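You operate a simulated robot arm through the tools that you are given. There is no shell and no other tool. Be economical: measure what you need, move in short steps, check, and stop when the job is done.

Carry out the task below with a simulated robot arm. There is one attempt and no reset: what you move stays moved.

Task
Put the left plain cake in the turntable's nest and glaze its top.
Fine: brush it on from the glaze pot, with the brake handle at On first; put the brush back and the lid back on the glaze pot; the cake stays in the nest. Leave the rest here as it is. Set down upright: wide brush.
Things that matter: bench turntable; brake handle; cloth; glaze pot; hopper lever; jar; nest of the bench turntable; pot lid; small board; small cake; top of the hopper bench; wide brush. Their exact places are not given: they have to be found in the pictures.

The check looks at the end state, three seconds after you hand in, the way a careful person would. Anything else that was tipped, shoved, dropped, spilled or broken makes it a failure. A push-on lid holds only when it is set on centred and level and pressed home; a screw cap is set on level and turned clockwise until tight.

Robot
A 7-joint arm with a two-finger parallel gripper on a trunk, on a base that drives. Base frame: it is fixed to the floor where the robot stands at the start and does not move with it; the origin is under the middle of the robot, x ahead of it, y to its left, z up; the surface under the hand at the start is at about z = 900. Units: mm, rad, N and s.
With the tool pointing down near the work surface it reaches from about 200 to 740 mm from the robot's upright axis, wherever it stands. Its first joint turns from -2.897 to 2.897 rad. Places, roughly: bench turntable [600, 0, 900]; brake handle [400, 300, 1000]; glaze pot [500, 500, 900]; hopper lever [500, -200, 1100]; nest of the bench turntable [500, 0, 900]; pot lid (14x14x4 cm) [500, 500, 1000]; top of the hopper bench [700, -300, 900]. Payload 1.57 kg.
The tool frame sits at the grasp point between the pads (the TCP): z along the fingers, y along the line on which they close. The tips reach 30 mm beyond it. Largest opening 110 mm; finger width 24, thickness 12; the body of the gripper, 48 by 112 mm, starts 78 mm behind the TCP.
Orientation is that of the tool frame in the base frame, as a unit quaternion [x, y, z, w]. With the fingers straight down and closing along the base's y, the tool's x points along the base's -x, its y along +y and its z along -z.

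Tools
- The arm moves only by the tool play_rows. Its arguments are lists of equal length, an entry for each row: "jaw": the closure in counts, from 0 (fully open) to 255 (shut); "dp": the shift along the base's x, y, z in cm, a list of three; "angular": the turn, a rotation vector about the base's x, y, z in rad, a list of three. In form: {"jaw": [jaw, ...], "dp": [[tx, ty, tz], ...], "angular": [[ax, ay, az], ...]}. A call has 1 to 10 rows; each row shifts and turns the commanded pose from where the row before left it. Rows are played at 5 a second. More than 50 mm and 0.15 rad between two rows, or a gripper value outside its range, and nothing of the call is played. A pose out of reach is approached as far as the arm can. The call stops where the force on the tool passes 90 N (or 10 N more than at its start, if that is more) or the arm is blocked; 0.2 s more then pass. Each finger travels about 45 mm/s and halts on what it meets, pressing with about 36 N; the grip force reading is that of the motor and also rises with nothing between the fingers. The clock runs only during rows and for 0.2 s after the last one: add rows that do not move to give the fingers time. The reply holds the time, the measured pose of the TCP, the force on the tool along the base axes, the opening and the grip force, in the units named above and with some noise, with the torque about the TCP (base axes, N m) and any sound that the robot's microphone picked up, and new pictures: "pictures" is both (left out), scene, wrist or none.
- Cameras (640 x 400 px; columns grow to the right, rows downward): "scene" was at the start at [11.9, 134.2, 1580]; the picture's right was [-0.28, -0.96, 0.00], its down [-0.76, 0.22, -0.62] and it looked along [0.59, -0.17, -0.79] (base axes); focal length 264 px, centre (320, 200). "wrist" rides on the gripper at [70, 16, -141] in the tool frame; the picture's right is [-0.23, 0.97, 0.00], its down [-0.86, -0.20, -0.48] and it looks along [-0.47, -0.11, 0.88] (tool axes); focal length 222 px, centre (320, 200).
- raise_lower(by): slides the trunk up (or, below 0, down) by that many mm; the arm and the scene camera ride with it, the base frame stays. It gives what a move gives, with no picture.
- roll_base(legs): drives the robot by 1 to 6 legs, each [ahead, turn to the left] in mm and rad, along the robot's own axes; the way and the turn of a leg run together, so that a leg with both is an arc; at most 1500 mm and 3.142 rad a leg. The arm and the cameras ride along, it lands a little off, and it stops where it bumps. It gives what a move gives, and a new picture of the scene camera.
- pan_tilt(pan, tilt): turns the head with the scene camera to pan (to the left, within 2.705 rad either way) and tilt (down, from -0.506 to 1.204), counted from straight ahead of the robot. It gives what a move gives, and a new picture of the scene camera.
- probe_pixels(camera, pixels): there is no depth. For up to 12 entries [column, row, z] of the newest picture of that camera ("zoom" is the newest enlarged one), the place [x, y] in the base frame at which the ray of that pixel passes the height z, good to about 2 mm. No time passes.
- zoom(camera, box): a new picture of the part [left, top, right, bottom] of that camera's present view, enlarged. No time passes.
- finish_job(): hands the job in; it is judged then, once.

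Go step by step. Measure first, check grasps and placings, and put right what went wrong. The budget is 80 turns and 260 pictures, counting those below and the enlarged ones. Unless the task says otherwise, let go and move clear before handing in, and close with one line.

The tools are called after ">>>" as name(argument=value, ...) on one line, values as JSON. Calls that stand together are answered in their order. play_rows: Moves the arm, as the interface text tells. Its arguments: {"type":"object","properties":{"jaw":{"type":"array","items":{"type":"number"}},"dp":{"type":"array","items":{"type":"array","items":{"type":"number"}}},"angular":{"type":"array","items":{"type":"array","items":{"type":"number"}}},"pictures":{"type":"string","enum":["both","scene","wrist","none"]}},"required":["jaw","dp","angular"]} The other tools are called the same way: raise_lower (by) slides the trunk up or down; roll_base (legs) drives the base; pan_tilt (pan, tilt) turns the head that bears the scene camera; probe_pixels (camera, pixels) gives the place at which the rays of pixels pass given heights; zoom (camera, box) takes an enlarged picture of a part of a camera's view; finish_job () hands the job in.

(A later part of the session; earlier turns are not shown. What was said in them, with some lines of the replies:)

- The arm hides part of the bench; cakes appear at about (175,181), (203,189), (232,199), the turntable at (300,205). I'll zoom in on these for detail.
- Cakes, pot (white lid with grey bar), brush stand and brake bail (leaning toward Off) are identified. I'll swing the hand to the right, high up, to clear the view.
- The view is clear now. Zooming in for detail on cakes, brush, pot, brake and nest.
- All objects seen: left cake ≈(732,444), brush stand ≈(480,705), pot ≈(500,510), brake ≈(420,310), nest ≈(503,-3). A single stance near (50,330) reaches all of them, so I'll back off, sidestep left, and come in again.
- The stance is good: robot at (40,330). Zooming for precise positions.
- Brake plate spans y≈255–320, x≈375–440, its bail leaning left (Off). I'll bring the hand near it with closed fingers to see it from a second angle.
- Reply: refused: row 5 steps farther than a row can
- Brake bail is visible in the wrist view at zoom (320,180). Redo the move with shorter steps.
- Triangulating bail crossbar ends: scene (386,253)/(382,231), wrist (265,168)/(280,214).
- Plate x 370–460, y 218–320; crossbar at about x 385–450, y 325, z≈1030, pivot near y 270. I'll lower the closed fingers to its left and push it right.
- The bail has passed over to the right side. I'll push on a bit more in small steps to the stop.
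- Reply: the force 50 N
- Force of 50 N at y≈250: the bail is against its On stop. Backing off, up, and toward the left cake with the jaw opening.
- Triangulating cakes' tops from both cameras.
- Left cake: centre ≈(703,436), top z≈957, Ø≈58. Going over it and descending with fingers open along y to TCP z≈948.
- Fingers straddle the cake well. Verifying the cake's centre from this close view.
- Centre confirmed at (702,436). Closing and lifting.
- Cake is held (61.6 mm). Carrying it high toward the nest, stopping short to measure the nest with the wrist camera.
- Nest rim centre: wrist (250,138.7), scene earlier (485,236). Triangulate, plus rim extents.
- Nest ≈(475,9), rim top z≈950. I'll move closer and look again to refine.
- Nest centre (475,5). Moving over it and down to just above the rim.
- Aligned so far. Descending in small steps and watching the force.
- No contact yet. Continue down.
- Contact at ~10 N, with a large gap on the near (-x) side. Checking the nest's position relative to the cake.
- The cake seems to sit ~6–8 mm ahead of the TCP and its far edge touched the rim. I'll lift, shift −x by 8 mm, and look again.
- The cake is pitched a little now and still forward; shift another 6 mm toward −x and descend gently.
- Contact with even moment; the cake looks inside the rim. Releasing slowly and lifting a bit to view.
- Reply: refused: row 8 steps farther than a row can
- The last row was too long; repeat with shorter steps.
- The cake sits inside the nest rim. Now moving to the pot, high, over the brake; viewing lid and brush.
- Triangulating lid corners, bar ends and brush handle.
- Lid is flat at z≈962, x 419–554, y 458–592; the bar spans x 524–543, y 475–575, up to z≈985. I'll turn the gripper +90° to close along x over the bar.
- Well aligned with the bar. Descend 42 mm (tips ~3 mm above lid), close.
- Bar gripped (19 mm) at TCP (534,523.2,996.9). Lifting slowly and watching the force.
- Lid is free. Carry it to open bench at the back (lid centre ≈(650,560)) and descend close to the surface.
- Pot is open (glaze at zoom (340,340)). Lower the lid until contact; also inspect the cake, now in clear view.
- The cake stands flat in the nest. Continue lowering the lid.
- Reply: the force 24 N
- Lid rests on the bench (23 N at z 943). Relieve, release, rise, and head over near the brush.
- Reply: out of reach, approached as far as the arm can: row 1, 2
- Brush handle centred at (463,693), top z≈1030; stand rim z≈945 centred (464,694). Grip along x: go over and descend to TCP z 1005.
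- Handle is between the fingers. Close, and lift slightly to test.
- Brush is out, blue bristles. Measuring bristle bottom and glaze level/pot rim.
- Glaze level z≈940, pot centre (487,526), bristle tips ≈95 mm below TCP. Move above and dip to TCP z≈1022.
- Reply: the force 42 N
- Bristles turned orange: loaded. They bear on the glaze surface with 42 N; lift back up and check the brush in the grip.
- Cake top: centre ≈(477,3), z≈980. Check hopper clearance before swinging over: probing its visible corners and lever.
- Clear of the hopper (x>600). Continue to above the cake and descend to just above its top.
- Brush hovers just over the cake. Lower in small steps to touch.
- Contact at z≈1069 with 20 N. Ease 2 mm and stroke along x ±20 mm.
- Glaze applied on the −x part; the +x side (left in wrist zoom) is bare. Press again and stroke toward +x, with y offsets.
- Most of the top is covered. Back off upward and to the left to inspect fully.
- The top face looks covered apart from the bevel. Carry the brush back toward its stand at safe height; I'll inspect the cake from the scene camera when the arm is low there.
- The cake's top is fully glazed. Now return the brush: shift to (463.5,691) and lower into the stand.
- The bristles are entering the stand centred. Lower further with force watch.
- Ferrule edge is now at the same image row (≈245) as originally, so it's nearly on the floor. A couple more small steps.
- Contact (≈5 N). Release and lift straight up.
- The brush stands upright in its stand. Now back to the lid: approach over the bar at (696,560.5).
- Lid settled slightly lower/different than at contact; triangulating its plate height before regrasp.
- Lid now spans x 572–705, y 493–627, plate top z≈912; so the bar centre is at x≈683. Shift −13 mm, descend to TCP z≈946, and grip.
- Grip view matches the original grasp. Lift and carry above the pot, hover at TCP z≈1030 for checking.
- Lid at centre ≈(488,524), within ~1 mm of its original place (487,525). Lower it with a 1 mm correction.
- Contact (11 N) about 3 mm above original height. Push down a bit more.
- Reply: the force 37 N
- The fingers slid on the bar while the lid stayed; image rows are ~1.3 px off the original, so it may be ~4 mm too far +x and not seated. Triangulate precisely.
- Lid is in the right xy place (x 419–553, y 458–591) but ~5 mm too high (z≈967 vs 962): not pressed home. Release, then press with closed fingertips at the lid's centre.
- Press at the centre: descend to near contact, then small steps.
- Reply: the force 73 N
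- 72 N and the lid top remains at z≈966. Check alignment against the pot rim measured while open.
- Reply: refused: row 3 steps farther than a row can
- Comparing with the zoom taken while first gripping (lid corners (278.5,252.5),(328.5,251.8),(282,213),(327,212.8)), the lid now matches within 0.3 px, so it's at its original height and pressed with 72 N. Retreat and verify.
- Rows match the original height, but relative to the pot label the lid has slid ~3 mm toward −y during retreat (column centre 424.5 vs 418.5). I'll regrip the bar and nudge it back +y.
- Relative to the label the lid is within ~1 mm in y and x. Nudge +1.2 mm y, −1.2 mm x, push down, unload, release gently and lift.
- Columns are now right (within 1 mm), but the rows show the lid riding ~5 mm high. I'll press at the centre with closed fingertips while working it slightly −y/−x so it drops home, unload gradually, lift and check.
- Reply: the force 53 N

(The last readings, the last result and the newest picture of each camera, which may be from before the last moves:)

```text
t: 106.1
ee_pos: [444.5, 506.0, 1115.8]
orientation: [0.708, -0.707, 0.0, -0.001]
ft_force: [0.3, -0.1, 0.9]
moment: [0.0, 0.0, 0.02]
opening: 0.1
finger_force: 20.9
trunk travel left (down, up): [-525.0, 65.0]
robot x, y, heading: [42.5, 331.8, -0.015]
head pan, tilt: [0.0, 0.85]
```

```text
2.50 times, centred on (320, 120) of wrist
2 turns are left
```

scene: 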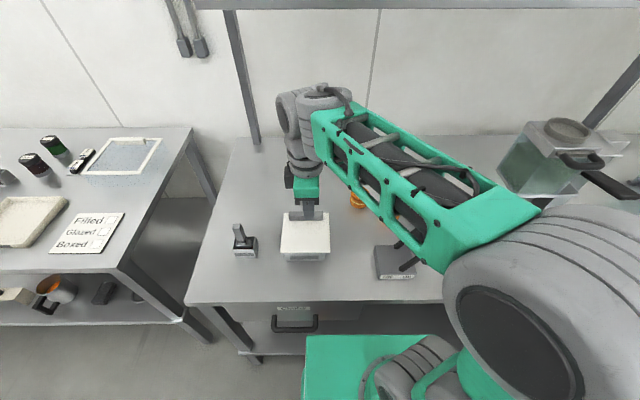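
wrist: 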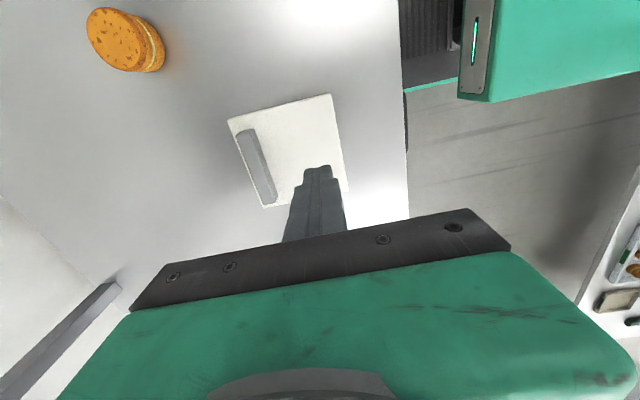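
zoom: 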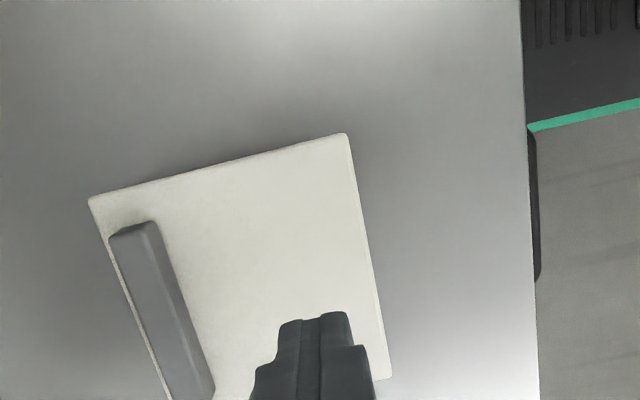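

Pressing moved it: the lid is at seated height (tips at the same z as originally) but now ~4.7 mm −y and ~1.5 mm +x of its original spot. I'll regrip the bar as in the successful nudge, shift it (−1.5, +4.7) mm, push down, unload, release and lift clear.

>>> play_rows(jaw=[160, 160, 160, 160, 160, 255, 255, 255, 255, 255], dp=[[4.5, 0.9, 0], [4.37, 0.8, 0], [0, 0, -4.9], [0, 0, -4.9], [0, 0, -1.9], [0, 0, 0], [0, 0, 0], [0, 0, 0], [-0.15, 0.24, 0], [0, 0.23, 0]], angular=[[0, 0, 0], [0, 0, 0], [0, 0, 0], [0, 0, 0], [0, 0, 0], [0, 0, 0], [0, 0, 0], [0, 0, 0], [0, 0, 0], [0, 0, 0]], pictures="none")

>>> play_rows(jaw=[255, 255, 255, 255, 225, 200, 160, 160, 160, 160], dp=[[0, 0, -0.3], [0, 0, -0.2], [0, 0, 0.25], [0, 0, 0.2], [0, 0, 0], [0, 0, 0], [0, 0, 0], [0, 0, 3], [0, 0, 4.5], [0, 0, 4.5]], angular=[[0, 0, 0], [0, 0, 0], [0, 0, 0], [0, 0, 0], [0, 0, 0], [0, 0, 0], [0, 0, 0], [0, 0, 0], [0, 0, 0], [0, 0, 0]])

>>> zoom(camera="scene", box=[220, 195, 348, 275])

```text
t: 108.3
ee_pos: [533.4, 529.6, 997.6]
orientation: [0.708, -0.707, 0.0, 0.0]
ft_force: [0.0, -0.3, 0.9]
moment: [0.03, -0.01, -0.01]
opening: 19.1
finger_force: 33.0
trunk travel left (down, up): [-525.0, 65.0]
robot x, y, heading: [43.5, 331.1, -0.018]
head pan, tilt: [0.0, 0.85]
```

```text
t: 110.5
ee_pos: [533.5, 530.4, 1119.2]
orientation: [0.707, -0.707, -0.001, 0.002]
ft_force: [0.7, 0.6, -0.1]
moment: [0.0, -0.03, 0.03]
opening: 41.1
finger_force: 0.1
trunk travel left (down, up): [-525.0, 65.0]
robot x, y, heading: [43.1, 328.7, -0.014]
head pan, tilt: [0.0, 0.85]
```

scene: 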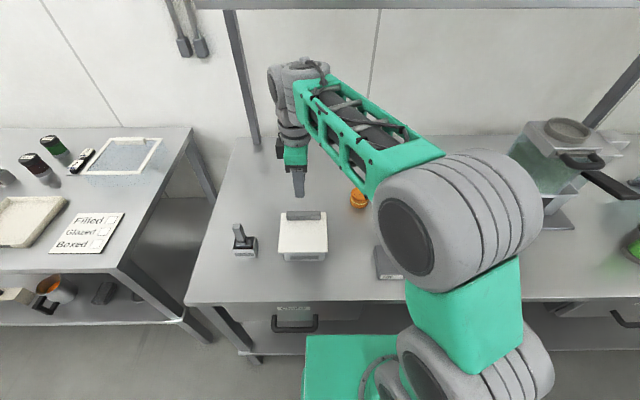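
wrist: 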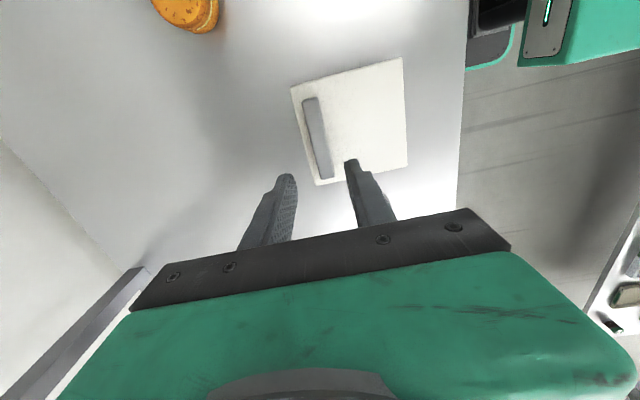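

```text
5.00 times, centred on (284, 235) of scene
1 turns are left
```

zoom: 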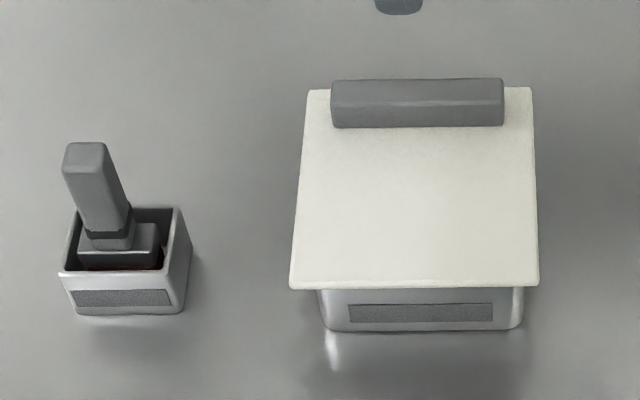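

The lid is back on, flat, about 2 mm +y/+x of its original spot; the brush is upright and the cake is glazed in the nest. On this last turn I'll make one small corrective nudge (−2, −1.8 mm), push down, release, rise clear, and hand in.

The cake is glazed and in the nest, the brake is at On, and the brush and the pot lid are back; I can't confirm that the lid is fully pressed home.

>>> play_rows(jaw=[160, 160, 160, 255, 255, 255, 255, 255], dp=[[0, 0, -4.9], [0, 0, -4.9], [0, 0, -2.2], [0, 0, 0], [0, 0, 0], [0, 0, 0], [-0.2, -0.18, 0], [0, 0, 0]], angular=[[0, 0, 0], [0, 0, 0], [0, 0, 0], [0, 0, 0], [0, 0, 0], [0, 0, 0], [0, 0, 0], [0, 0, 0]], pictures="none")

>>> play_rows(jaw=[255, 255, 255, 255, 225, 200, 160, 160, 160, 160], dp=[[0, 0, -0.3], [0, 0, -0.2], [0, 0, 0.25], [0, 0, 0.2], [0, 0, 0], [0, 0, 0], [0, 0, 0], [0, 0, 3], [0, 0, 4.5], [0, 0, 4.5]], angular=[[0, 0, 0], [0, 0, 0], [0, 0, 0], [0, 0, 0], [0, 0, 0], [0, 0, 0], [0, 0, 0], [0, 0, 0], [0, 0, 0], [0, 0, 0]], pictures="none")

>>> finish_job()

```text
t: 112.3
ee_pos: [530.7, 528.6, 997.5]
orientation: [0.707, -0.707, 0.0, 0.0]
ft_force: [0.1, 0.3, -0.6]
moment: [0.0, -0.02, 0.01]
opening: 18.8
finger_force: 33.0
trunk travel left (down, up): [-525.0, 65.0]
robot x, y, heading: [42.9, 330.9, -0.014]
head pan, tilt: [0.0, 0.85]
```

```text
t: 114.5
ee_pos: [530.3, 528.6, 1116.1]
orientation: [0.707, -0.707, -0.001, 0.001]
ft_force: [0.5, 0.2, 0.0]
moment: [-0.03, 0.0, 0.0]
opening: 40.9
finger_force: 0.0
trunk travel left (down, up): [-525.0, 65.0]
robot x, y, heading: [43.5, 333.9, -0.016]
head pan, tilt: [0.0, 0.85]
```

```text
The job is handed in.
```

I handed the job in with the left cake glazed and sitting in the nest, the brake at On, the brush upright in its stand and the lid back on the pot. I took no picture after the last 2 mm lid nudge, so I can't confirm the lid is exactly centred or pressed fully home.
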